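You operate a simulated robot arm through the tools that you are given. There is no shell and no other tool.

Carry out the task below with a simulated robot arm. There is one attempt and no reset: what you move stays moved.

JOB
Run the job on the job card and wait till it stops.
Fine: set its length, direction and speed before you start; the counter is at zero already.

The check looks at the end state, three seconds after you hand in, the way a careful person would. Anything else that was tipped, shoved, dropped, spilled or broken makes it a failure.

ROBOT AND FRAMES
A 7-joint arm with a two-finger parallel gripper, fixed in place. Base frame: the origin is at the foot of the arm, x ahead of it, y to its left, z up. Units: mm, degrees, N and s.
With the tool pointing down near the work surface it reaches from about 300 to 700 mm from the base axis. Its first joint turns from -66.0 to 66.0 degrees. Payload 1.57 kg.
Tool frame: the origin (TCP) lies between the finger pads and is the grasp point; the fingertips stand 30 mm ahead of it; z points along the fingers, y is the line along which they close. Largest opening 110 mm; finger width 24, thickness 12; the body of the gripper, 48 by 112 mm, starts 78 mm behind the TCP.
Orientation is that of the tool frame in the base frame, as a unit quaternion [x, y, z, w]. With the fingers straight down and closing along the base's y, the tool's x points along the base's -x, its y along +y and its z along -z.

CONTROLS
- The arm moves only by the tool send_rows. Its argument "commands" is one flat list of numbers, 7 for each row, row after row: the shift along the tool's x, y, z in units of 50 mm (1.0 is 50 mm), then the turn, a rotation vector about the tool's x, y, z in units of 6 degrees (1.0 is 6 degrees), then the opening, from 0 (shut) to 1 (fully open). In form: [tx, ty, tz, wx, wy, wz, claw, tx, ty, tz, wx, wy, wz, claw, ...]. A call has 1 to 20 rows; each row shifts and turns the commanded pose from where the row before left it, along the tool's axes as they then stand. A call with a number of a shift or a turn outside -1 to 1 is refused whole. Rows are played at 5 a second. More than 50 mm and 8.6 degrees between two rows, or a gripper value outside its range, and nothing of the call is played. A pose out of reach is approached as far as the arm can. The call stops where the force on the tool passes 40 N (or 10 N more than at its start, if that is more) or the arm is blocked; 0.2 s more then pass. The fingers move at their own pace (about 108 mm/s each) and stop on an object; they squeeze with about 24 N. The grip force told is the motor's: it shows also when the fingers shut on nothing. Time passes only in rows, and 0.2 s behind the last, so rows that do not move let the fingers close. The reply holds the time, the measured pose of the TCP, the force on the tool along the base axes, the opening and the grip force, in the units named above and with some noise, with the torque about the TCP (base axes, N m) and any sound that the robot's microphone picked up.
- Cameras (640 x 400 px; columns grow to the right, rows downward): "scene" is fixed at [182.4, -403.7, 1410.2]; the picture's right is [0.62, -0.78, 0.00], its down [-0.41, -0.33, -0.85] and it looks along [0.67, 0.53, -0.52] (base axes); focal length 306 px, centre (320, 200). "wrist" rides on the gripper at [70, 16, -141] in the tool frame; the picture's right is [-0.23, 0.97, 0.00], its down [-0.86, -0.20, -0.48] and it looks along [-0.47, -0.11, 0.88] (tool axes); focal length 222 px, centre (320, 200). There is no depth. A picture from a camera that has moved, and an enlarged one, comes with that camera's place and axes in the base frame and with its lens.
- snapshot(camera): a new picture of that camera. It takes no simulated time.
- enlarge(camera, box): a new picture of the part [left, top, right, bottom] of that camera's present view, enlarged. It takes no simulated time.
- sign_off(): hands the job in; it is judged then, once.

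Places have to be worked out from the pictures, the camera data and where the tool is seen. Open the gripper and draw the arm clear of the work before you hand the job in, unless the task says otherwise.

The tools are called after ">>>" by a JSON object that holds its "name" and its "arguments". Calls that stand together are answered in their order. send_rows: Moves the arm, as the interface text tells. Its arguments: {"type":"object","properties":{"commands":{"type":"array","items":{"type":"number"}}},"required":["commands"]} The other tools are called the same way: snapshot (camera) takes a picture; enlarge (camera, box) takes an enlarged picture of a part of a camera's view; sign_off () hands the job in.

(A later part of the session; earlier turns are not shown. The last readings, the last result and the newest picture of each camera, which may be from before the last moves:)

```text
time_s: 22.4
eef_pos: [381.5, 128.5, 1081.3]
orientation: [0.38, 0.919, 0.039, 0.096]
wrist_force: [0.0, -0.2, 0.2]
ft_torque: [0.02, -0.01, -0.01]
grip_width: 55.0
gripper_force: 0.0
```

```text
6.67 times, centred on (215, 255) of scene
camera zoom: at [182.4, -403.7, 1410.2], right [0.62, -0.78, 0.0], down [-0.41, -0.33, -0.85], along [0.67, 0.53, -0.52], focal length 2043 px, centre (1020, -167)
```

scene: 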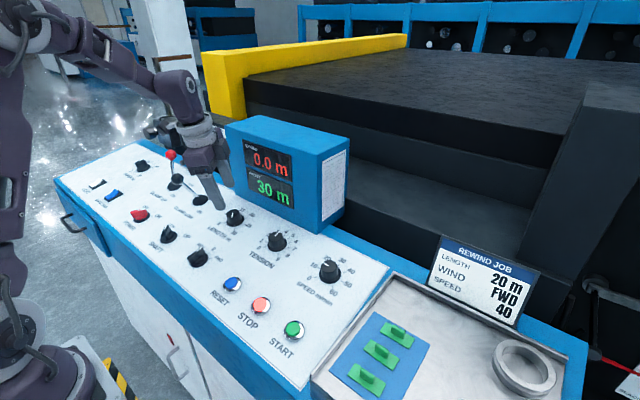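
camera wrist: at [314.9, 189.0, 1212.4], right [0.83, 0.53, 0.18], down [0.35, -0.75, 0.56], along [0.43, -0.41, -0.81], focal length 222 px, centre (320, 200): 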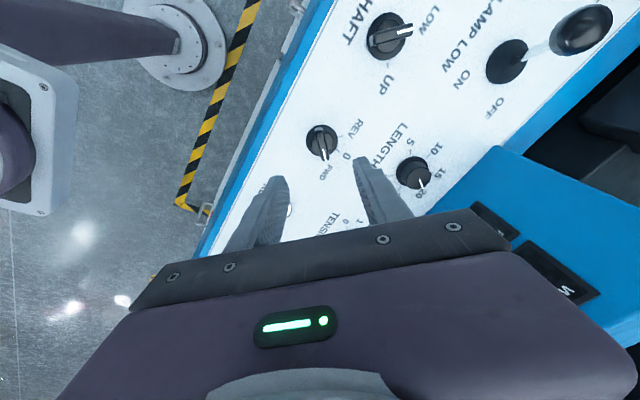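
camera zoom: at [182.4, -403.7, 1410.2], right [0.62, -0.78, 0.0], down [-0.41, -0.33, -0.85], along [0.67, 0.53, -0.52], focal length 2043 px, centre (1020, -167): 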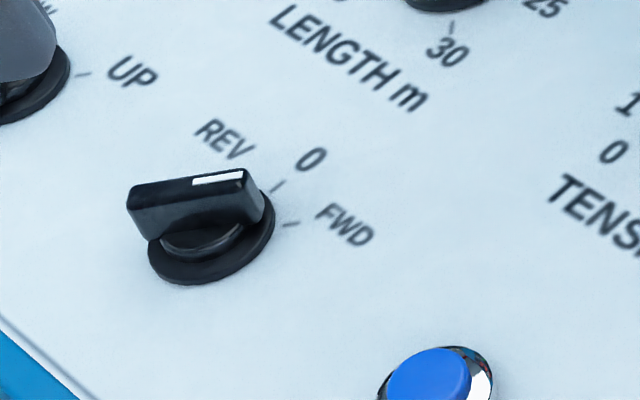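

The switch points at FWD. Now I'll move to the SPEED knob near (544, -141, 959), returning to yaw 0 and hovering about 150 mm over it.

>>> {"name": "send_rows", "arguments": {"commands": [0, 0, 0, 0, 0, -1, 0.64, 0, 0, 0, 0, 0, -1, 0.64, 0, 0, 0, 0, 0, -1, 0.64, 0, 0, 0, 0, 0, -1, 0.64, 0, 0, 0, 0, 0, -1, 0.64, 0, 0, 0, 0, 0, -1, 0.64, 0, 0, 0, 0, 0, -1, 0.64, 0, 0, 0, 0, 0, -0.5, 0.64, -0.383, -0.77, 0, 0, 0, 0, 0.64, -0.383, -0.77, 0, 0, 0, 0, 0.64, -0.383, -0.77, 0, 0, 0, 0, 0.64, -0.383, -0.77, 0, 0, 0, 0, 0.64, -0.383, -0.77, 0, 0, 0, 0, 0.64, -0.383, -0.77, 0, 0, 0, 0, 0.64, -0.383, -0.77, 0.06, 0, 0, 0, 0.64, 0, 0, 0, 0, 0, 0, 0.64]}}

>>> {"name": "snapshot", "arguments": {"camera": "wrist"}}

>>> {"name": "enlarge", "arguments": {"camera": "wrist", "box": [260, 90, 380, 190]}}

>>> {"name": "snapshot", "arguments": {"camera": "scene"}}

```text
time_s: 25.8
eef_pos: [512.7, -142.4, 1108.1]
orientation: [0.0, 0.994, 0.0, 0.105]
wrist_force: [0.1, 0.2, 0.5]
ft_torque: [0.01, 0.03, -0.02]
grip_width: 70.5
gripper_force: 0.0
```

```text
taken
camera wrist: at [415.4, -127.3, 1231.6], right [0.22, 0.97, 0.05], down [0.74, -0.2, 0.65], along [0.64, -0.11, -0.76], focal length 222 px, centre (320, 200)
```

wrist: 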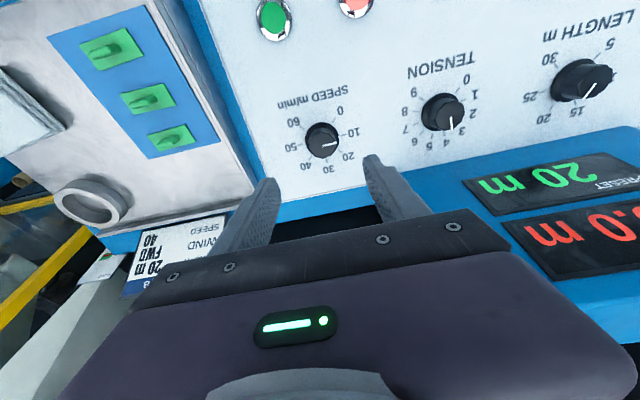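

```text
4.00 times, centred on (320, 140) of wrist
camera zoom: at [415.4, -127.3, 1231.6], right [0.22, 0.97, 0.05], down [0.74, -0.2, 0.65], along [0.64, -0.11, -0.76], focal length 888 px, centre (320, 440)
```

zoom: 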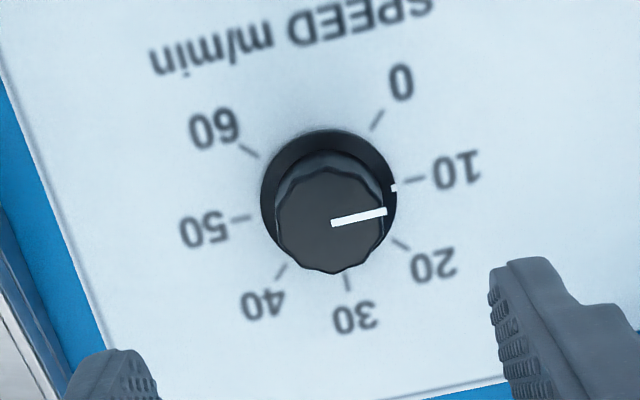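

```text
taken
```

scene: 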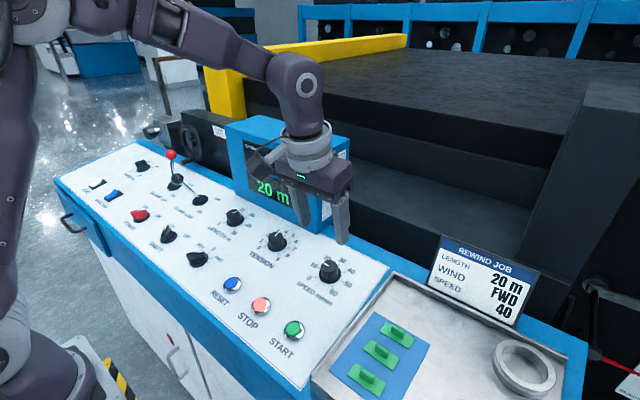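

The knob is offset about +0.4 mm in x and +3 mm in y. I'll centre on it, yaw to -66° and descend 110 mm around it.

>>> {"name": "send_rows", "arguments": {"commands": [0.008, 0.064, 0, 0, 0, -1, 0.64, 0, 0, 0, 0, 0, -1, 0.64, 0, 0, 0, 0, 0, -1, 0.64, 0, 0, 0, 0, 0, -1, 0.64, 0, 0, 0, 0, 0, -1, 0.64, 0, 0, 0, 0, 0, -1, 0.64, 0, 0, 0, 0, 0, -1, 0.64, 0, 0, 0, 0, 0, -1, 0.64, 0, 0, 0, 0, 0, -1, 0.64, 0, 0, 0, 0, 0, -1, 0.64, 0, 0, 0, 0, 0, -1, 0.64, 0, 0, 0.8, 0, 0, 0, 0.64, 0, 0, 0.7, 0, 0, 0, 0.64, 0, 0, 0, 0, 0, 0, 0.64]}}

>>> {"name": "enlarge", "arguments": {"camera": "wrist", "box": [240, 90, 400, 200]}}

>>> {"name": "snapshot", "arguments": {"camera": "scene"}}

```text
time_s: 28.8
eef_pos: [528.9, -137.5, 1034.9]
orientation: [-0.542, 0.834, -0.057, 0.086]
wrist_force: [0.2, -0.4, -1.1]
ft_torque: [0.02, 0.04, -0.01]
grip_width: 70.5
gripper_force: 0.1
```

```text
3.64 times, centred on (320, 145) of wrist
camera zoom: at [456.7, -195.0, 1163.5], right [-0.78, 0.6, -0.17], down [0.42, 0.7, 0.58], along [0.46, 0.38, -0.8], focal length 808 px, centre (320, 400)
```

zoom: 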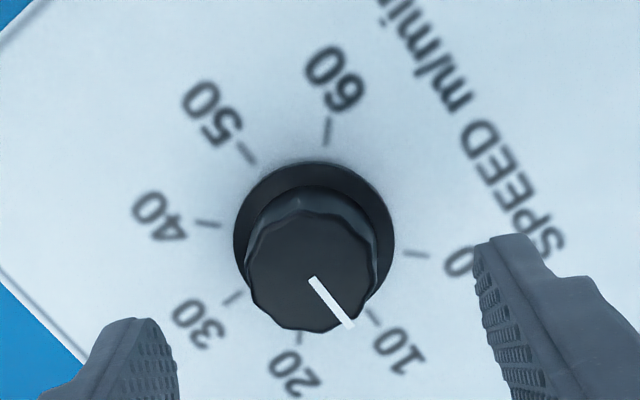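

```text
taken
```

scene: 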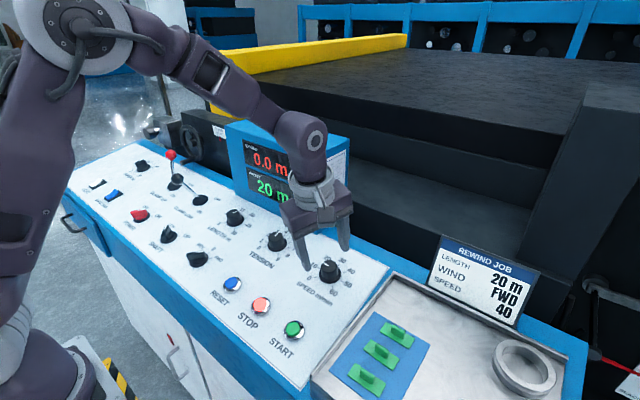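

At this yaw the knob appears about +2.5 mm along tool x after allowing for camera bias, which agrees with my earlier y = -141 estimate. I'll shift by that, go down the last 35 mm and close.

>>> {"name": "send_rows", "arguments": {"commands": [0.05, 0, 0.4, 0, 0, 0, 0.64, 0, 0, 0.3, 0, 0, 0, 0.64, 0, 0, 0, 0, 0, 0, 0.64, 0, 0, 0, 0, 0, 0, 0, 0, 0, 0, 0, 0, 0, 0, 0, 0, 0, 0, 0, 0, 0]}}

>>> {"name": "enlarge", "arguments": {"camera": "wrist", "box": [240, 110, 400, 220]}}

```text
time_s: 30.2
eef_pos: [536.4, -139.8, 1000.9]
orientation: [-0.543, 0.834, -0.056, 0.088]
wrist_force: [5.3, -2.5, -3.0]
ft_torque: [0.17, 0.35, 0.06]
grip_width: 34.8
gripper_force: 42.4
```

```text
3.64 times, centred on (320, 165) of wrist
camera zoom: at [464.4, -198.0, 1129.1], right [-0.78, 0.6, -0.17], down [0.42, 0.7, 0.58], along [0.47, 0.38, -0.8], focal length 808 px, centre (320, 327)
```

zoom: 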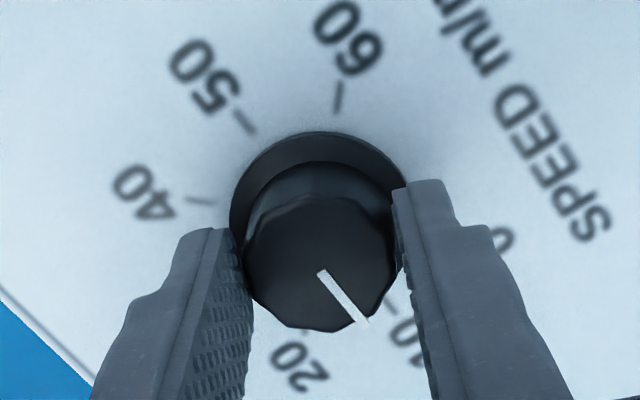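

It gripped with only about 6 N of side force, so the centring is good. I'll start the clockwise turn with the first 60°.

>>> {"name": "send_rows", "arguments": {"commands": [0, 0, 0, 0, 0, 1, 0, 0, 0, 0, 0, 0, 1, 0, 0, 0, 0, 0, 0, 1, 0, 0, 0, 0, 0, 0, 1, 0, 0, 0, 0, 0, 0, 1, 0, 0, 0, 0, 0, 0, 1, 0, 0, 0, 0, 0, 0, 1, 0, 0, 0, 0, 0, 0, 1, 0, 0, 0, 0, 0, 0, 1, 0, 0, 0, 0, 0, 0, 1, 0, 0, 0, 0, 0, 0, 0, 0]}}

>>> {"name": "enlarge", "arguments": {"camera": "wrist", "box": [240, 110, 400, 220]}}

```text
time_s: 32.6
eef_pos: [535.7, -140.7, 1001.8]
orientation: [-0.051, 0.993, -0.006, 0.105]
wrist_force: [14.4, -5.5, 8.8]
ft_torque: [0.2, -0.43, 0.02]
grip_width: 34.5
gripper_force: 41.8
```

```text
3.64 times, centred on (320, 165) of wrist
camera zoom: at [436.3, -131.6, 1123.5], right [0.12, 0.99, 0.03], down [0.75, -0.11, 0.65], along [0.65, -0.06, -0.76], focal length 808 px, centre (320, 327)
```

zoom: 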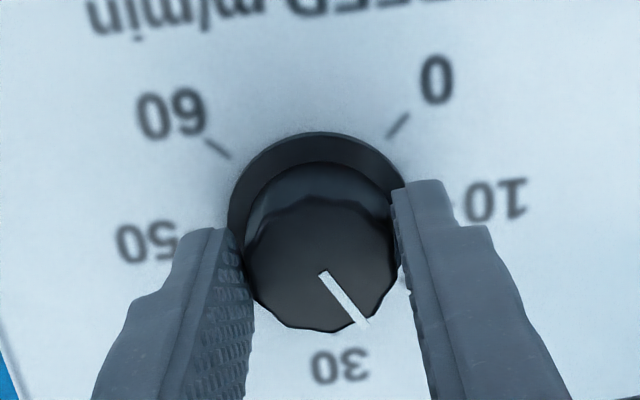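

The knob turned 60° with modest force. I'll relieve a millimetre in base +x and continue the remaining 75° clockwise.

>>> {"name": "send_rows", "arguments": {"commands": [-0.02, -0.01, 0, 0, 0, 0, 0, 0, 0, 0, 0, 0, 1, 0, 0, 0, 0, 0, 0, 1, 0, 0, 0, 0, 0, 0, 1, 0, 0, 0, 0, 0, 0, 1, 0, 0, 0, 0, 0, 0, 1, 0, 0, 0, 0, 0, 0, 1, 0, 0, 0, 0, 0, 0, 0, 0]}}

```text
time_s: 34.4
eef_pos: [534.6, -138.7, 999.2]
orientation: [0.258, 0.961, 0.028, 0.101]
wrist_force: [9.1, 6.7, 7.2]
ft_torque: [-0.23, -0.15, -0.04]
grip_width: 34.5
gripper_force: 41.6
```

The forces are still low (about 13 N) at yaw +30°. I'll turn the last 39°, to 135° in total.

>>> {"name": "send_rows", "arguments": {"commands": [0, 0, 0, 0, 0, 1, 0, 0, 0, 0, 0, 0, 1, 0, 0, 0, 0, 0, 0, 1, 0, 0, 0, 0, 0, 0, 1, 0, 0, 0, 0, 0, 0, 1, 0, 0, 0, 0, 0, 0, 1, 0, 0, 0, 0, 0, 0, 0.5, 0, 0, 0, 0, 0, 0, 0, 0]}}

>>> {"name": "enlarge", "arguments": {"camera": "wrist", "box": [240, 110, 400, 220]}}

>>> {"name": "snapshot", "arguments": {"camera": "scene"}}

```text
time_s: 36.2
eef_pos: [535.9, -138.8, 1001.6]
orientation: [0.563, 0.82, 0.06, 0.086]
wrist_force: [8.5, 14.6, 18.8]
ft_torque: [0.25, 0.3, 0.08]
grip_width: 34.9
gripper_force: 41.6
```

```text
3.64 times, centred on (320, 165) of wrist
camera zoom: at [496.9, -69.1, 1136.1], right [0.97, 0.14, 0.21], down [0.02, -0.87, 0.49], along [0.25, -0.47, -0.85], focal length 808 px, centre (320, 327)
```

zoom: 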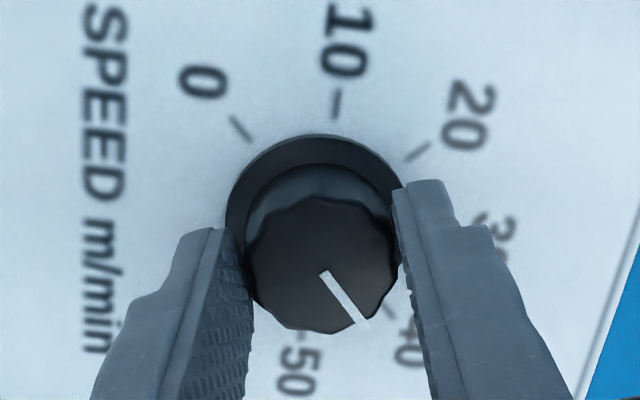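

```text
taken
```

scene: 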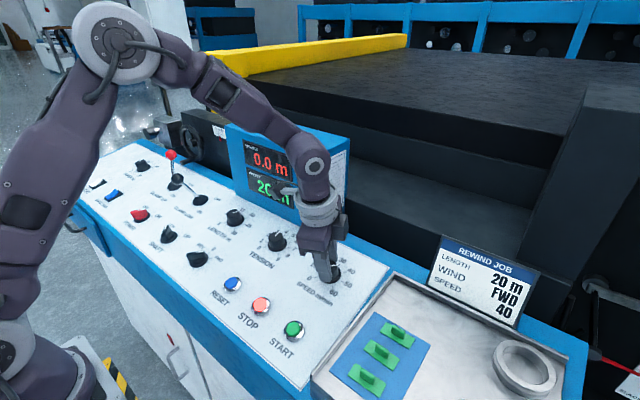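

The pointer now lies where the 40 label is. I'll release, lift and check it closely.

>>> {"name": "send_rows", "arguments": {"commands": [0, 0, 0, 0, 0, 0, 0.64, 0, 0, 0, 0, 0, 0, 0.64, 0, 0, -0.6, 0, 0, 0, 0.64, 0, 0, -0.8, 0, 0, 0, 0.64, 0, 0, -0.8, 0, 0, 0, 0.64, 0, 0, 0, 0, 0, 0, 0.64]}}

>>> {"name": "enlarge", "arguments": {"camera": "wrist", "box": [260, 90, 380, 190]}}

>>> {"name": "enlarge", "arguments": {"camera": "scene", "box": [285, 240, 375, 300]}}

>>> {"name": "snapshot", "arguments": {"camera": "wrist"}}

```text
time_s: 37.6
eef_pos: [513.3, -141.0, 1106.7]
orientation: [0.563, 0.82, 0.059, 0.086]
wrist_force: [0.2, -0.1, -0.3]
ft_torque: [-0.01, -0.01, 0.03]
grip_width: 70.6
gripper_force: 0.1
```

```text
4.00 times, centred on (320, 140) of wrist
camera zoom: at [473.6, -70.6, 1243.2], right [0.97, 0.14, 0.21], down [0.02, -0.87, 0.49], along [0.25, -0.47, -0.85], focal length 888 px, centre (320, 440)
```

zoom: 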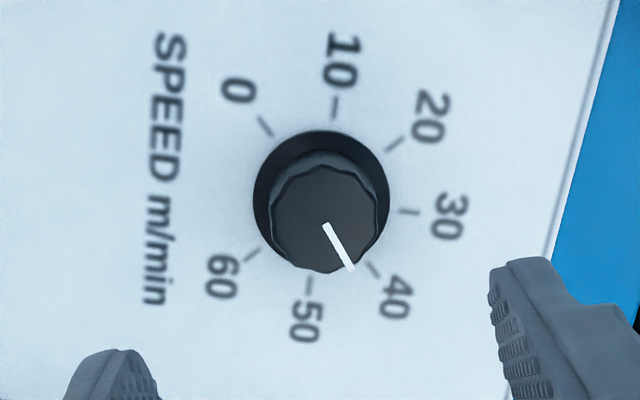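

```text
6.67 times, centred on (330, 270) of scene
camera zoom: at [182.4, -403.7, 1410.2], right [0.62, -0.78, 0.0], down [-0.41, -0.33, -0.85], along [0.67, 0.53, -0.52], focal length 2043 px, centre (253, -267)
```

zoom: 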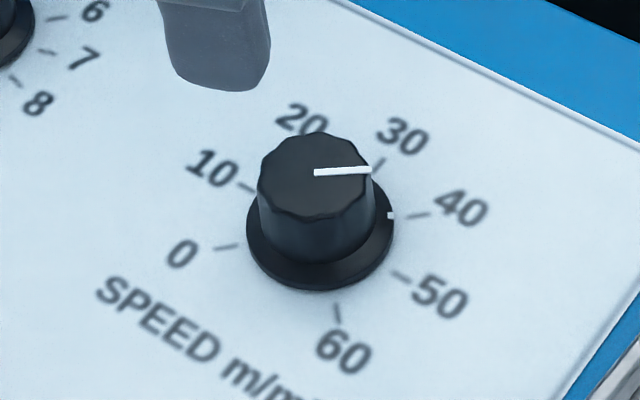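

```text
taken
camera wrist: at [473.6, -70.6, 1243.2], right [0.97, 0.14, 0.21], down [0.02, -0.87, 0.49], along [0.25, -0.47, -0.85], focal length 222 px, centre (320, 200)
```

wrist: 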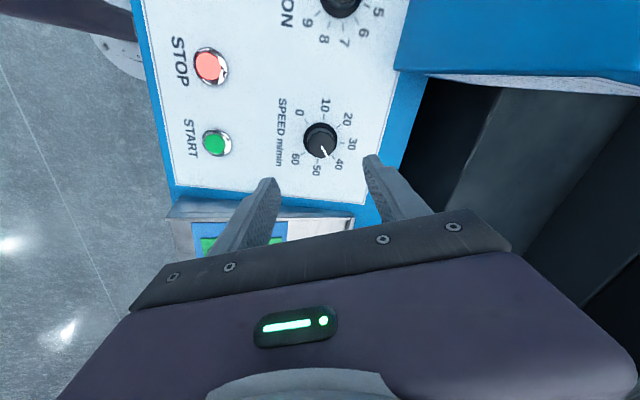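

SPEED is close to 40. I'll zoom in further on the pointer to see whether it's exactly on the mark before starting.

>>> {"name": "enlarge", "arguments": {"camera": "wrist", "box": [296, 116, 344, 164]}}

>>> {"name": "enlarge", "arguments": {"camera": "scene", "box": [310, 250, 352, 292]}}

>>> {"name": "enlarge", "arguments": {"camera": "scene", "box": [215, 195, 257, 237]}}

```text
8.33 times, centred on (320, 140) of wrist
camera zoom: at [473.6, -70.6, 1243.2], right [0.97, 0.14, 0.21], down [0.02, -0.87, 0.49], along [0.25, -0.47, -0.85], focal length 1851 px, centre (320, 700)
```

zoom: 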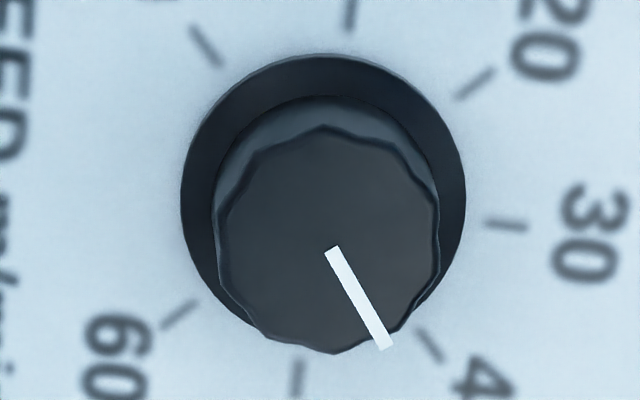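

```text
9.52 times, centred on (331, 271) of scene
camera zoom: at [182.4, -403.7, 1410.2], right [0.62, -0.78, 0.0], down [-0.41, -0.33, -0.85], along [0.67, 0.53, -0.52], focal length 2918 px, centre (215, -476)
```

zoom: 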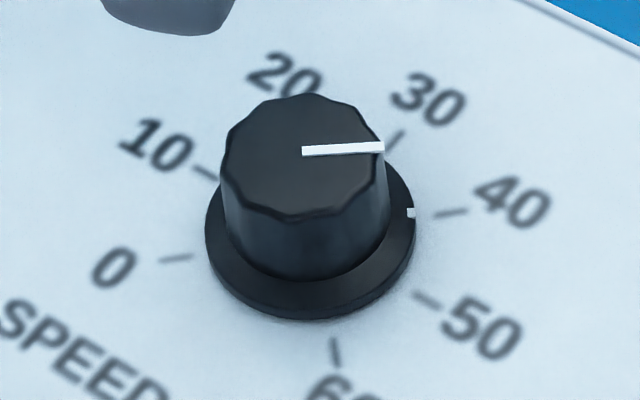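

```text
9.52 times, centred on (236, 216) of scene
camera zoom: at [182.4, -403.7, 1410.2], right [0.62, -0.78, 0.0], down [-0.41, -0.33, -0.85], along [0.67, 0.53, -0.52], focal length 2918 px, centre (1120, 48)
```

zoom: 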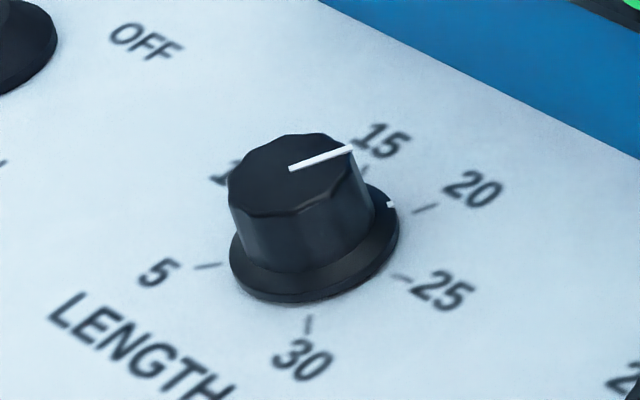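

Both views put the SPEED pointer about 7° past the 40 mark (roughly 41.7); it was probably nudged by the side load as the fingers opened. I'll re-grip, centred by +2.2 mm in tool y, to bring it back onto 40.

>>> {"name": "send_rows", "arguments": {"commands": [0.01, 0.045, 0.8, 0, 0, 0, 0.64, 0, 0, 0.8, 0, 0, 0, 0.64, 0, 0, 0.6, 0, 0, 0, 0.64, 0, 0, 0, 0, 0, 0, 0.5, 0, 0, 0, 0, 0, 0, 0, 0, 0, 0, 0, 0, 0, 0, 0, 0, 0, 0, 0, 0, 0]}}

>>> {"name": "enlarge", "arguments": {"camera": "wrist", "box": [280, 140, 360, 210]}}

```text
time_s: 39.2
eef_pos: [536.5, -139.4, 1000.3]
orientation: [0.563, 0.82, 0.059, 0.085]
wrist_force: [-7.8, -3.3, -8.8]
ft_torque: [-0.4, 0.71, -0.1]
grip_width: 34.3
gripper_force: 41.5
```

```text
5.71 times, centred on (320, 175) of wrist
camera zoom: at [497.7, -68.6, 1134.6], right [0.97, 0.14, 0.2], down [0.02, -0.87, 0.49], along [0.24, -0.47, -0.85], focal length 1269 px, centre (320, 343)
```

zoom: 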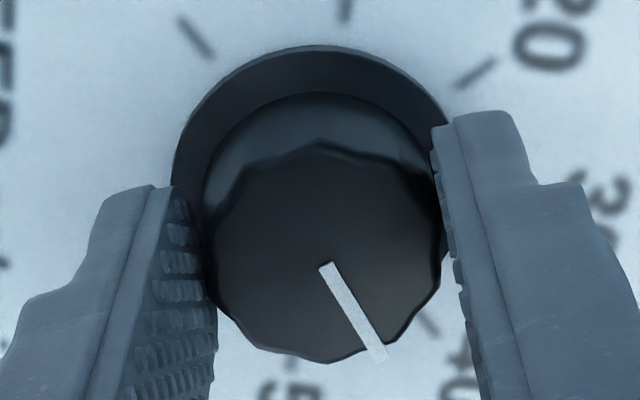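

The knob is re-gripped with a small load, and the in-grip pointer again reads about 8-10° past 40. I'll turn back 9° anticlockwise and check.

>>> {"name": "send_rows", "arguments": {"commands": [0, 0, 0, 0, 0, -0.75, 0, 0, 0, 0, 0, 0, -0.75, 0, 0, 0, 0, 0, 0, 0, 0, 0, 0, 0, 0, 0, 0, 0]}}

>>> {"name": "enlarge", "arguments": {"camera": "wrist", "box": [280, 140, 360, 210]}}

>>> {"name": "enlarge", "arguments": {"camera": "scene", "box": [310, 250, 352, 292]}}

```text
time_s: 40.2
eef_pos: [536.1, -138.4, 998.2]
orientation: [0.497, 0.862, 0.052, 0.088]
wrist_force: [-11.6, -8.8, -34.0]
ft_torque: [-0.45, 0.86, -0.11]
grip_width: 34.3
gripper_force: 41.6
```

```text
5.71 times, centred on (320, 175) of wrist
camera zoom: at [487.0, -71.1, 1132.5], right [0.94, 0.29, 0.2], down [0.15, -0.84, 0.52], along [0.31, -0.46, -0.83], focal length 1269 px, centre (320, 343)
```

zoom: 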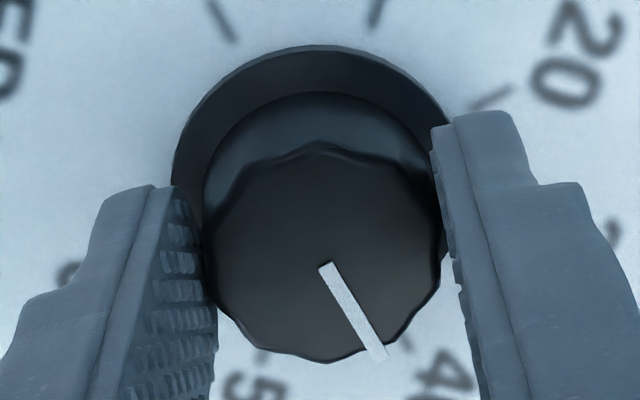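

```text
9.52 times, centred on (331, 271) of scene
camera zoom: at [182.7, -404.1, 1410.1], right [0.62, -0.78, 0.0], down [-0.41, -0.32, -0.85], along [0.67, 0.53, -0.52], focal length 2918 px, centre (215, -476)
```

zoom: 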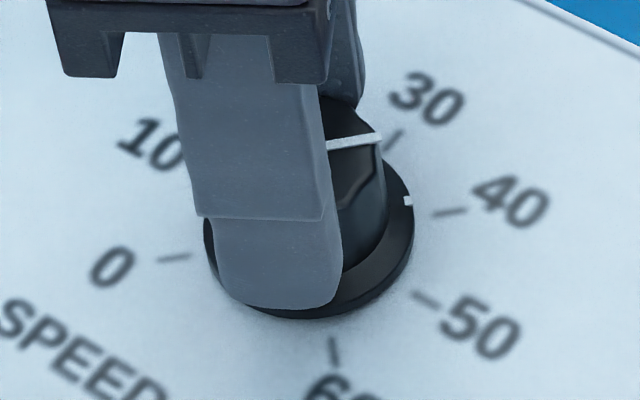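

The pointer now reads about 45-46° clockwise, which is right on 40 in both views. Before releasing I'll take out the built-up load, mostly along the tool axis and tool y, so the knob isn't nudged again.

>>> {"name": "send_rows", "arguments": {"commands": [0, -0.02, 0.03, 0, 0, 0, 0, 0, 0, 0, 0, 0, 0, 0]}}

```text
time_s: 40.8
eef_pos: [536.8, -139.1, 998.7]
orientation: [0.497, 0.861, 0.054, 0.09]
wrist_force: [-19.2, -0.8, 1.9]
ft_torque: [0.28, 1.31, 0.04]
grip_width: 34.0
gripper_force: 41.7
```

The axial load is gone; about 16 N along -y and 8 N along +x of the tool remain, so I'll ease those.

>>> {"name": "send_rows", "arguments": {"commands": [0.015, -0.03, -0.005, 0, 0, 0, 0, 0, 0, 0, 0, 0, 0, 0]}}

```text
time_s: 41.4
eef_pos: [536.0, -139.4, 999.3]
orientation: [0.496, 0.862, 0.054, 0.092]
wrist_force: [-3.1, 4.3, -3.2]
ft_torque: [0.13, 0.68, 0.05]
grip_width: 34.2
gripper_force: 42.0
```

The load is now only about 6 N. I'll release, lift and verify the pointer.

>>> {"name": "send_rows", "arguments": {"commands": [0, 0, 0, 0, 0, 0, 0.64, 0, 0, 0, 0, 0, 0, 0.64, 0, 0, -0.6, 0, 0, 0, 0.64, 0, 0, -0.8, 0, 0, 0, 0.64, 0, 0, -0.8, 0, 0, 0, 0.64, 0, 0, 0, 0, 0, 0, 0.64]}}

>>> {"name": "enlarge", "arguments": {"camera": "wrist", "box": [296, 116, 344, 164]}}

>>> {"name": "enlarge", "arguments": {"camera": "scene", "box": [310, 250, 352, 292]}}

>>> {"name": "snapshot", "arguments": {"camera": "scene"}}

```text
time_s: 42.8
eef_pos: [511.6, -141.1, 1106.6]
orientation: [0.498, 0.861, 0.052, 0.09]
wrist_force: [-0.3, -0.5, -0.7]
ft_torque: [0.01, -0.01, 0.0]
grip_width: 70.5
gripper_force: 0.0
```

```text
8.33 times, centred on (320, 140) of wrist
camera zoom: at [462.2, -73.7, 1239.8], right [0.94, 0.29, 0.2], down [0.15, -0.84, 0.52], along [0.32, -0.46, -0.83], focal length 1851 px, centre (320, 700)
```

zoom: 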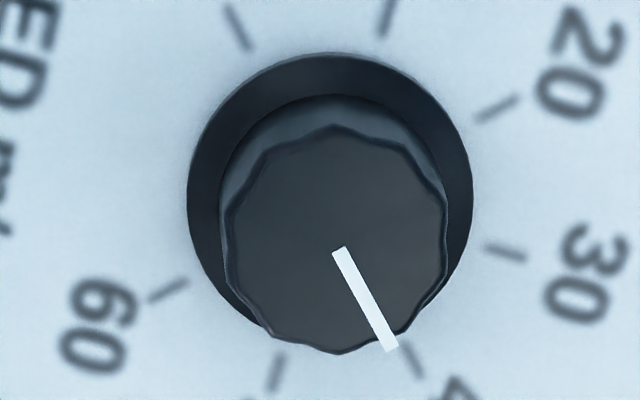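

```text
9.52 times, centred on (331, 271) of scene
camera zoom: at [182.4, -403.7, 1410.2], right [0.62, -0.78, 0.0], down [-0.41, -0.33, -0.85], along [0.67, 0.53, -0.52], focal length 2918 px, centre (215, -476)
```

zoom: 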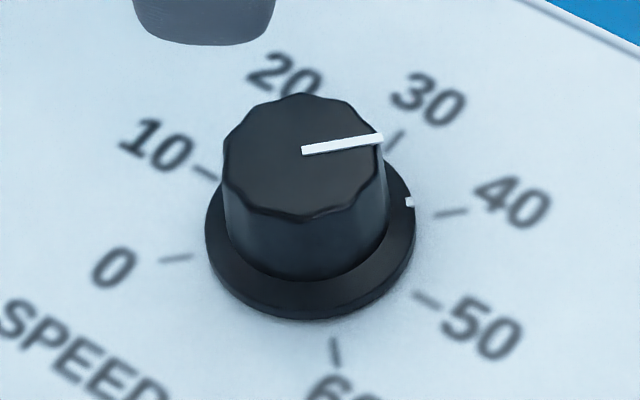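

```text
taken
```

scene: 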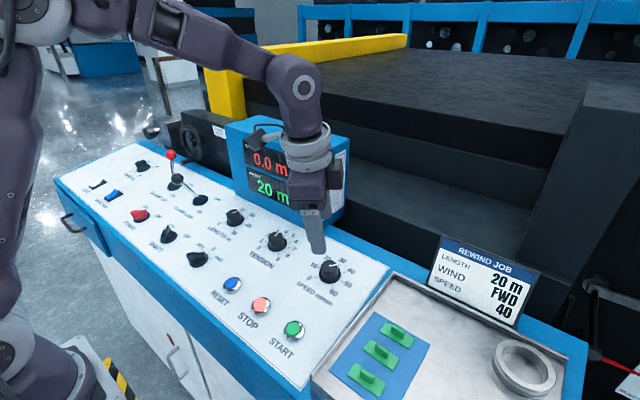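

SPEED sits on 40 in both views (44-45° clockwise), LENGTH on 20 with the preset at 20 m, and direction on FWD. Next I'll return to yaw 0, shut the fingers and move over START near (413, -160, 948).

>>> {"name": "send_rows", "arguments": {"commands": [0, 0, 0, 0, 0, -1, 0.64, 0, 0, 0, 0, 0, -1, 0.64, 0, 0, 0, 0, 0, -1, 0.64, 0, 0, 0, 0, 0, -1, 0.64, 0, 0, 0, 0, 0, -1, 0.64, 0, 0, 0, 0, 0, -1, 0.64, 0, 0, 0, 0, 0, -1, 0.64, 0, 0, 0, 0, 0, -1, 0.64, 0, 0, 0, 0, 0, -1, 0.64, 0, 0, 0, 0, 0, -1, 0.64, 0.863, -0.126, 0, 0, 0, 0, 0.64, 0.863, -0.126, 0, 0, 0, 0, 0.64, 0.863, -0.126, 0, 0, 0, 0, 0.64, 0, 0, 0, 0, 0, 0, 0.64]}}

>>> {"name": "snapshot", "arguments": {"camera": "wrist"}}

>>> {"name": "enlarge", "arguments": {"camera": "wrist", "box": [260, 90, 380, 190]}}

```text
time_s: 45.8
eef_pos: [386.4, -156.6, 1080.1]
orientation: [0.0, 0.995, 0.0, 0.104]
wrist_force: [0.2, 0.0, 0.1]
ft_torque: [-0.01, 0.02, -0.01]
grip_width: 70.3
gripper_force: 0.0
```

```text
taken
camera wrist: at [288.3, -141.9, 1203.6], right [0.22, 0.97, 0.05], down [0.74, -0.2, 0.65], along [0.64, -0.11, -0.76], focal length 222 px, centre (320, 200)
```

wrist: 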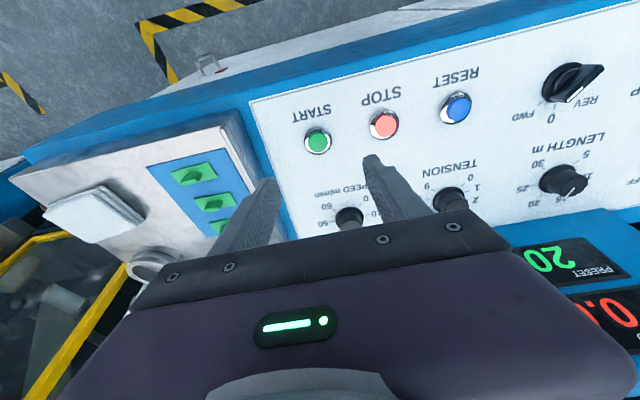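

```text
4.00 times, centred on (320, 140) of wrist
camera zoom: at [288.3, -141.9, 1203.6], right [0.22, 0.97, 0.05], down [0.74, -0.2, 0.65], along [0.64, -0.11, -0.76], focal length 888 px, centre (320, 440)
```

zoom: 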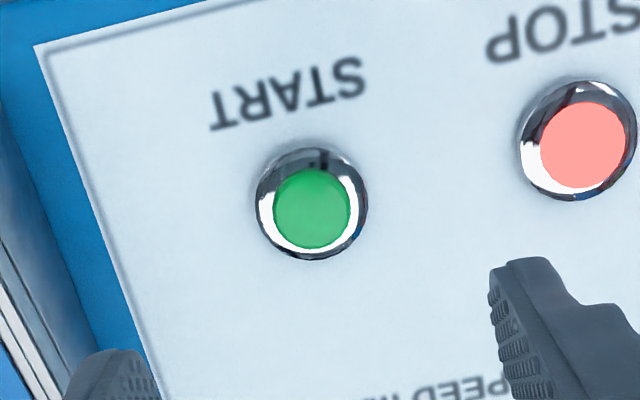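

START's centre is about +1 mm in x and -2.5 mm in y from the tool axis, with its top about 139 mm ahead. I'll shut the fingers, correct, and come to roughly 14 mm above the button.

>>> {"name": "send_rows", "arguments": {"commands": [0.02, -0.05, 0, 0, 0, 0, 0, 0, 0, 0, 0, 0, 0, 0, 0, 0, 0.8, 0, 0, 0, 0, 0, 0, 0.6, 0, 0, 0, 0, 0, 0, 0.5, 0, 0, 0, 0, 0, 0, 0, 0, 0, 0, 0]}}

>>> {"name": "snapshot", "arguments": {"camera": "wrist"}}

>>> {"name": "enlarge", "arguments": {"camera": "scene", "box": [240, 260, 360, 360]}}

```text
time_s: 47.2
eef_pos: [405.8, -159.0, 985.6]
orientation: [0.0, 0.995, 0.0, 0.105]
wrist_force: [0.2, -0.5, 0.8]
ft_torque: [-0.02, -0.03, 0.0]
grip_width: 0.1
gripper_force: 21.7
```

```text
taken
camera wrist: at [307.1, -144.1, 1109.3], right [0.22, 0.97, 0.05], down [0.74, -0.2, 0.65], along [0.64, -0.11, -0.76], focal length 222 px, centre (320, 200)
```

wrist: 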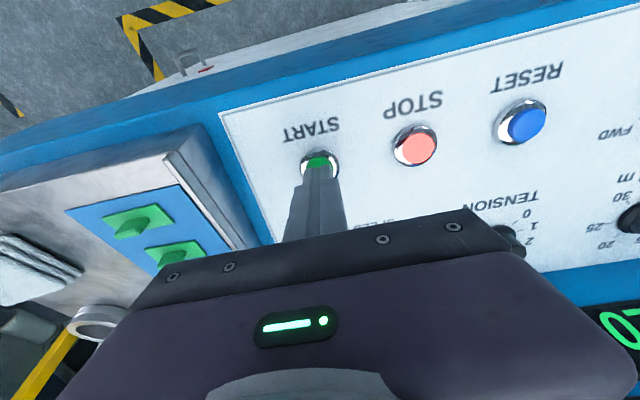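

```text
4.00 times, centred on (300, 310) of scene
camera zoom: at [182.4, -403.7, 1410.2], right [0.62, -0.78, 0.0], down [-0.41, -0.33, -0.85], along [0.67, 0.53, -0.52], focal length 1226 px, centre (400, -240)
```

zoom: 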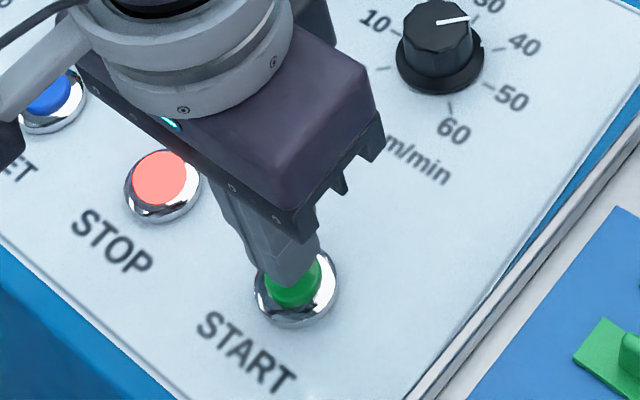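

The fingertips sit right over the green button. I'll press down in small steps and watch the force and sound.

>>> {"name": "send_rows", "arguments": {"commands": [0, 0, 0.1, 0, 0, 0, 0, 0, 0, 0.06, 0, 0, 0, 0, 0, 0, 0.04, 0, 0, 0, 0, 0, 0, 0.04, 0, 0, 0, 0, 0, 0, 0.04, 0, 0, 0, 0, 0, 0, 0, 0, 0, 0, 0]}}

>>> {"name": "enlarge", "arguments": {"camera": "scene", "box": [230, 130, 350, 350]}}

```text
time_s: 48.6
eef_pos: [407.3, -161.8, 971.4]
orientation: [0.0, 0.995, -0.001, 0.105]
wrist_force: [1.0, -0.3, 2.4]
ft_torque: [0.0, 0.0, 0.0]
grip_width: 0.0
gripper_force: 21.1
heard: click
```

```text
1.82 times, centred on (290, 240) of scene
camera zoom: at [182.4, -403.7, 1410.2], right [0.62, -0.78, 0.0], down [-0.41, -0.33, -0.85], along [0.67, 0.53, -0.52], focal length 557 px, centre (374, 127)
```

zoom: 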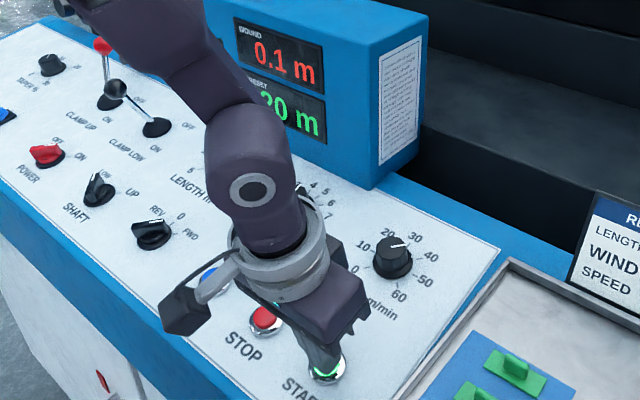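

A click was heard and WOUND reads 0.1 m, so the job is running. I'll back straight off the button, rise well clear and open the gripper while it winds.

>>> {"name": "send_rows", "arguments": {"commands": [0, 0, -0.4, 0, 0, 0, 0, 0, 0, -0.9, 0, 0, 0, 0, 0, 0, -0.9, 0, 0, 0, 0, 0, 0, -0.9, 0, 0, 0, 0, 0, 0, -0.9, 0, 0, 0, 0, 0, 0, -0.9, 0, 0, 0, 0, 0, 0, 0, 0, 0, 0, 1, 0, 0, 0, 0, 0, 0, 1, 0, 0, 0, 0, 0, 0, 1, 0, 0, 0, 0, 0, 0, 1]}}

>>> {"name": "snapshot", "arguments": {"camera": "scene"}}

>>> {"name": "enlarge", "arguments": {"camera": "scene", "box": [230, 120, 360, 220]}}

```text
time_s: 50.8
eef_pos: [356.1, -160.5, 1212.9]
orientation: [0.0, 0.995, 0.0, 0.105]
wrist_force: [0.2, -0.5, 0.0]
ft_torque: [0.01, 0.02, -0.02]
grip_width: 110.3
gripper_force: 0.0
```

```text
taken
```

scene: 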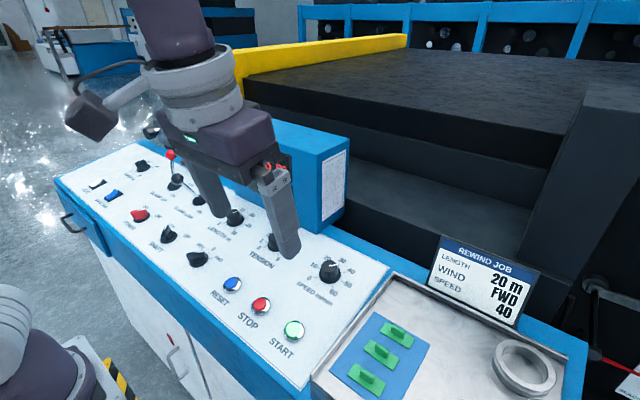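

```text
4.00 times, centred on (295, 170) of scene
camera zoom: at [182.4, -403.7, 1410.2], right [0.62, -0.78, 0.0], down [-0.41, -0.33, -0.85], along [0.67, 0.53, -0.52], focal length 1226 px, centre (420, 320)
```

zoom: 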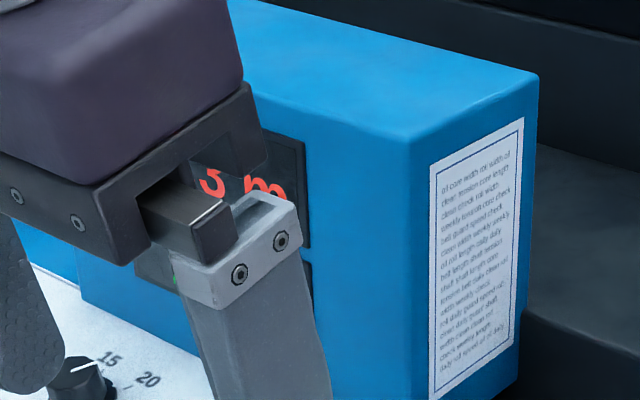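

START is lit and the counter is climbing, but the gripper blocks my view of the display. I'll move it left (+y) at this safe height so I can watch the counter.

>>> {"name": "send_rows", "arguments": {"commands": [0, 0.9, 0, 0, 0, 0, 1, 0, 0.9, 0, 0, 0, 0, 1, 0, 0.9, 0, 0, 0, 0, 1, 0, 0.9, 0, 0, 0, 0, 1, 0, 0.9, 0, 0, 0, 0, 1, 0, 0.9, 0, 0, 0, 0, 1, 0, 0, 0, 0, 0, 0, 1, 0, 0, 0, 0, 0, 0, 1, 0, 0, 0, 0, 0, 0, 1, 0, 0, 0, 0, 0, 0, 1, 0, 0, 0, 0, 0, 0, 1, 0, 0, 0, 0, 0, 0, 1]}}

>>> {"name": "snapshot", "arguments": {"camera": "scene"}}

>>> {"name": "enlarge", "arguments": {"camera": "scene", "box": [230, 120, 360, 220]}}

```text
time_s: 53.4
eef_pos: [357.1, 109.1, 1212.9]
orientation: [0.001, 0.994, 0.0, 0.105]
wrist_force: [0.3, 0.4, 0.5]
ft_torque: [0.0, -0.02, 0.03]
grip_width: 110.1
gripper_force: 0.1
```

```text
taken
```

scene: 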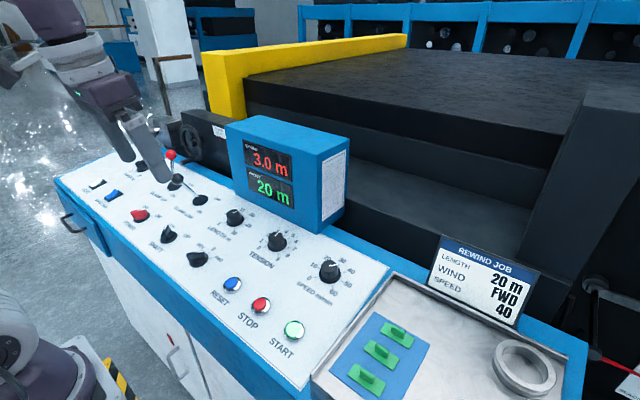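

```text
4.00 times, centred on (295, 170) of scene
camera zoom: at [182.4, -403.7, 1410.2], right [0.62, -0.78, 0.0], down [-0.41, -0.33, -0.85], along [0.67, 0.53, -0.52], focal length 1226 px, centre (420, 320)
```

zoom: 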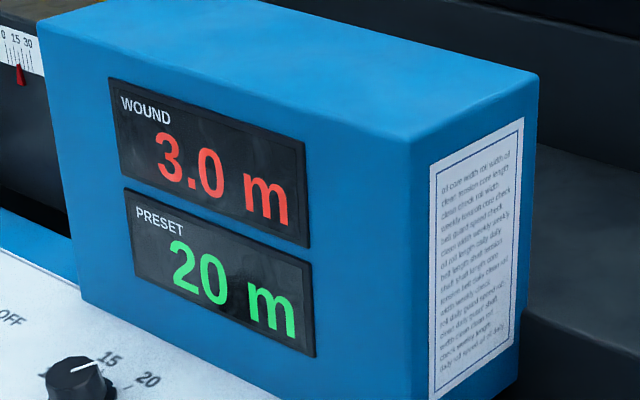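

WOUND reads 3.0 m against a preset of 20 m, so it's running at about 40 m/min. I'll hold still and let it wind.

>>> {"name": "send_rows", "arguments": {"commands": [0, 0, 0, 0, 0, 0, 1, 0, 0, 0, 0, 0, 0, 1, 0, 0, 0, 0, 0, 0, 1, 0, 0, 0, 0, 0, 0, 1, 0, 0, 0, 0, 0, 0, 1, 0, 0, 0, 0, 0, 0, 1, 0, 0, 0, 0, 0, 0, 1, 0, 0, 0, 0, 0, 0, 1, 0, 0, 0, 0, 0, 0, 1, 0, 0, 0, 0, 0, 0, 1, 0, 0, 0, 0, 0, 0, 1, 0, 0, 0, 0, 0, 0, 1, 0, 0, 0, 0, 0, 0, 1, 0, 0, 0, 0, 0, 0, 1, 0, 0, 0, 0, 0, 0, 1, 0, 0, 0, 0, 0, 0, 1, 0, 0, 0, 0, 0, 0, 1, 0, 0, 0, 0, 0, 0, 1, 0, 0, 0, 0, 0, 0, 1, 0, 0, 0, 0, 0, 0, 1]}}

>>> {"name": "enlarge", "arguments": {"camera": "scene", "box": [230, 120, 360, 220]}}

```text
time_s: 57.6
eef_pos: [357.1, 109.0, 1212.2]
orientation: [0.0, 0.995, 0.0, 0.104]
wrist_force: [0.2, 0.8, -1.0]
ft_torque: [0.0, 0.01, 0.0]
grip_width: 109.8
gripper_force: 0.1
```

```text
4.00 times, centred on (295, 170) of scene
camera zoom: at [182.4, -403.7, 1410.2], right [0.62, -0.78, 0.0], down [-0.41, -0.33, -0.85], along [0.67, 0.53, -0.52], focal length 1226 px, centre (420, 320)
```

zoom: 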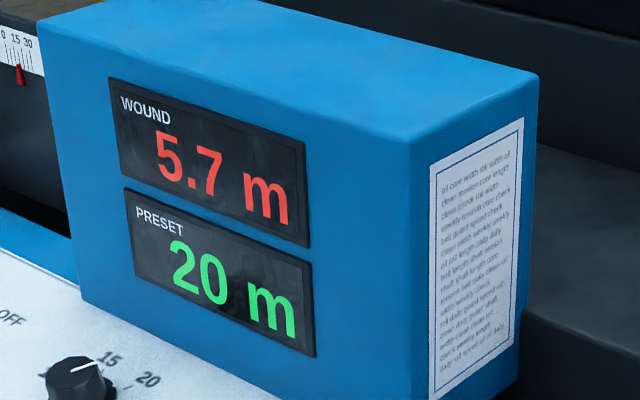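

It has wound 5.7 m and is still running, so I'll keep waiting.

>>> {"name": "send_rows", "arguments": {"commands": [0, 0, 0, 0, 0, 0, 1, 0, 0, 0, 0, 0, 0, 1, 0, 0, 0, 0, 0, 0, 1, 0, 0, 0, 0, 0, 0, 1, 0, 0, 0, 0, 0, 0, 1, 0, 0, 0, 0, 0, 0, 1, 0, 0, 0, 0, 0, 0, 1, 0, 0, 0, 0, 0, 0, 1, 0, 0, 0, 0, 0, 0, 1, 0, 0, 0, 0, 0, 0, 1, 0, 0, 0, 0, 0, 0, 1, 0, 0, 0, 0, 0, 0, 1, 0, 0, 0, 0, 0, 0, 1, 0, 0, 0, 0, 0, 0, 1, 0, 0, 0, 0, 0, 0, 1, 0, 0, 0, 0, 0, 0, 1, 0, 0, 0, 0, 0, 0, 1, 0, 0, 0, 0, 0, 0, 1, 0, 0, 0, 0, 0, 0, 1, 0, 0, 0, 0, 0, 0, 1]}}

>>> {"name": "enlarge", "arguments": {"camera": "scene", "box": [230, 120, 360, 220]}}

```text
time_s: 61.8
eef_pos: [355.9, 108.3, 1213.4]
orientation: [0.0, 0.995, 0.0, 0.105]
wrist_force: [-0.7, 0.6, 0.0]
ft_torque: [0.02, 0.0, 0.04]
grip_width: 109.9
gripper_force: 0.1
```

```text
4.00 times, centred on (295, 170) of scene
camera zoom: at [182.4, -403.7, 1410.2], right [0.62, -0.78, 0.0], down [-0.41, -0.33, -0.85], along [0.67, 0.53, -0.52], focal length 1226 px, centre (420, 320)
```

zoom: 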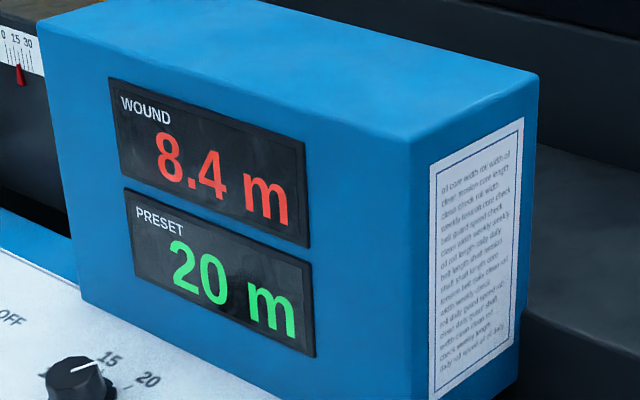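

It has wound 8.4 m and is steady, so I'll keep holding.

>>> {"name": "send_rows", "arguments": {"commands": [0, 0, 0, 0, 0, 0, 1, 0, 0, 0, 0, 0, 0, 1, 0, 0, 0, 0, 0, 0, 1, 0, 0, 0, 0, 0, 0, 1, 0, 0, 0, 0, 0, 0, 1, 0, 0, 0, 0, 0, 0, 1, 0, 0, 0, 0, 0, 0, 1, 0, 0, 0, 0, 0, 0, 1, 0, 0, 0, 0, 0, 0, 1, 0, 0, 0, 0, 0, 0, 1, 0, 0, 0, 0, 0, 0, 1, 0, 0, 0, 0, 0, 0, 1, 0, 0, 0, 0, 0, 0, 1, 0, 0, 0, 0, 0, 0, 1, 0, 0, 0, 0, 0, 0, 1, 0, 0, 0, 0, 0, 0, 1, 0, 0, 0, 0, 0, 0, 1, 0, 0, 0, 0, 0, 0, 1, 0, 0, 0, 0, 0, 0, 1, 0, 0, 0, 0, 0, 0, 1]}}

>>> {"name": "enlarge", "arguments": {"camera": "scene", "box": [310, 250, 352, 292]}}

>>> {"name": "enlarge", "arguments": {"camera": "scene", "box": [230, 120, 360, 220]}}

```text
time_s: 66.0
eef_pos: [356.5, 108.9, 1213.7]
orientation: [0.0, 0.995, 0.0, 0.105]
wrist_force: [0.2, -0.5, 0.3]
ft_torque: [0.0, 0.0, -0.02]
grip_width: 110.0
gripper_force: 0.1
```

```text
9.52 times, centred on (331, 271) of scene
camera zoom: at [182.4, -403.7, 1410.2], right [0.62, -0.78, 0.0], down [-0.41, -0.33, -0.85], along [0.67, 0.53, -0.52], focal length 2918 px, centre (215, -476)
```

zoom: 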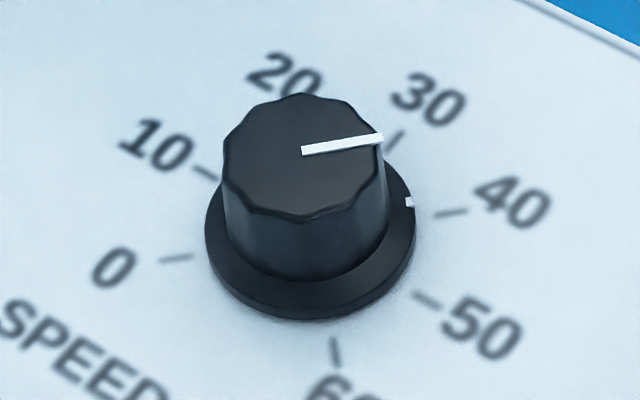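

```text
4.00 times, centred on (295, 170) of scene
camera zoom: at [182.4, -403.7, 1410.2], right [0.62, -0.78, 0.0], down [-0.41, -0.33, -0.85], along [0.67, 0.53, -0.52], focal length 1226 px, centre (420, 320)
```

zoom: 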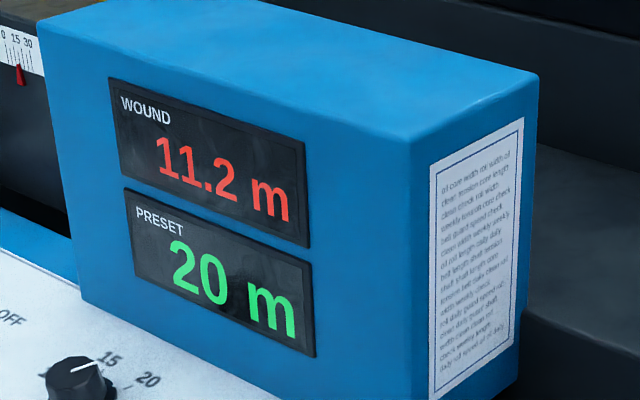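

It has wound 11.2 m, averaging about 39 m/min, with the SPEED pointer still on 40. There are about 14 s to go, so I'll keep holding.

>>> {"name": "send_rows", "arguments": {"commands": [0, 0, 0, 0, 0, 0, 1, 0, 0, 0, 0, 0, 0, 1, 0, 0, 0, 0, 0, 0, 1, 0, 0, 0, 0, 0, 0, 1, 0, 0, 0, 0, 0, 0, 1, 0, 0, 0, 0, 0, 0, 1, 0, 0, 0, 0, 0, 0, 1, 0, 0, 0, 0, 0, 0, 1, 0, 0, 0, 0, 0, 0, 1, 0, 0, 0, 0, 0, 0, 1, 0, 0, 0, 0, 0, 0, 1, 0, 0, 0, 0, 0, 0, 1, 0, 0, 0, 0, 0, 0, 1, 0, 0, 0, 0, 0, 0, 1, 0, 0, 0, 0, 0, 0, 1, 0, 0, 0, 0, 0, 0, 1, 0, 0, 0, 0, 0, 0, 1, 0, 0, 0, 0, 0, 0, 1, 0, 0, 0, 0, 0, 0, 1, 0, 0, 0, 0, 0, 0, 1]}}

>>> {"name": "enlarge", "arguments": {"camera": "scene", "box": [230, 120, 360, 220]}}

```text
time_s: 70.2
eef_pos: [355.6, 108.7, 1214.3]
orientation: [0.0, 0.994, 0.0, 0.105]
wrist_force: [0.0, -0.5, -1.0]
ft_torque: [0.01, 0.03, 0.01]
grip_width: 109.9
gripper_force: 0.1
```

```text
4.00 times, centred on (295, 170) of scene
camera zoom: at [182.4, -403.7, 1410.2], right [0.62, -0.78, 0.0], down [-0.41, -0.33, -0.85], along [0.67, 0.53, -0.52], focal length 1226 px, centre (420, 320)
```

zoom: 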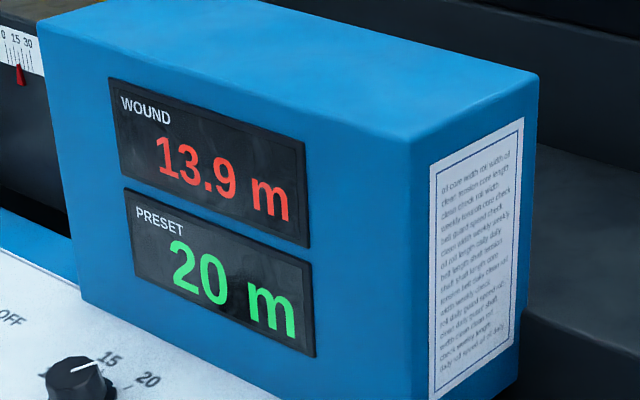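

It has wound 13.9 m, and I'll keep waiting.

>>> {"name": "send_rows", "arguments": {"commands": [0, 0, 0, 0, 0, 0, 1, 0, 0, 0, 0, 0, 0, 1, 0, 0, 0, 0, 0, 0, 1, 0, 0, 0, 0, 0, 0, 1, 0, 0, 0, 0, 0, 0, 1, 0, 0, 0, 0, 0, 0, 1, 0, 0, 0, 0, 0, 0, 1, 0, 0, 0, 0, 0, 0, 1, 0, 0, 0, 0, 0, 0, 1, 0, 0, 0, 0, 0, 0, 1, 0, 0, 0, 0, 0, 0, 1, 0, 0, 0, 0, 0, 0, 1, 0, 0, 0, 0, 0, 0, 1, 0, 0, 0, 0, 0, 0, 1, 0, 0, 0, 0, 0, 0, 1, 0, 0, 0, 0, 0, 0, 1, 0, 0, 0, 0, 0, 0, 1, 0, 0, 0, 0, 0, 0, 1, 0, 0, 0, 0, 0, 0, 1, 0, 0, 0, 0, 0, 0, 1]}}

>>> {"name": "enlarge", "arguments": {"camera": "scene", "box": [230, 120, 360, 220]}}

```text
time_s: 74.4
eef_pos: [356.1, 108.9, 1212.5]
orientation: [0.0, 0.995, 0.0, 0.104]
wrist_force: [0.5, 0.3, 0.6]
ft_torque: [-0.04, 0.0, -0.05]
grip_width: 109.9
gripper_force: 0.0
```

```text
4.00 times, centred on (295, 170) of scene
camera zoom: at [182.4, -403.7, 1410.2], right [0.62, -0.78, 0.0], down [-0.41, -0.33, -0.85], along [0.67, 0.53, -0.52], focal length 1226 px, centre (420, 320)
```

zoom: 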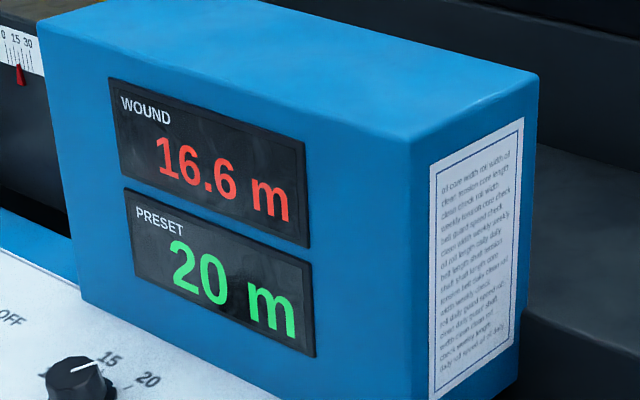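

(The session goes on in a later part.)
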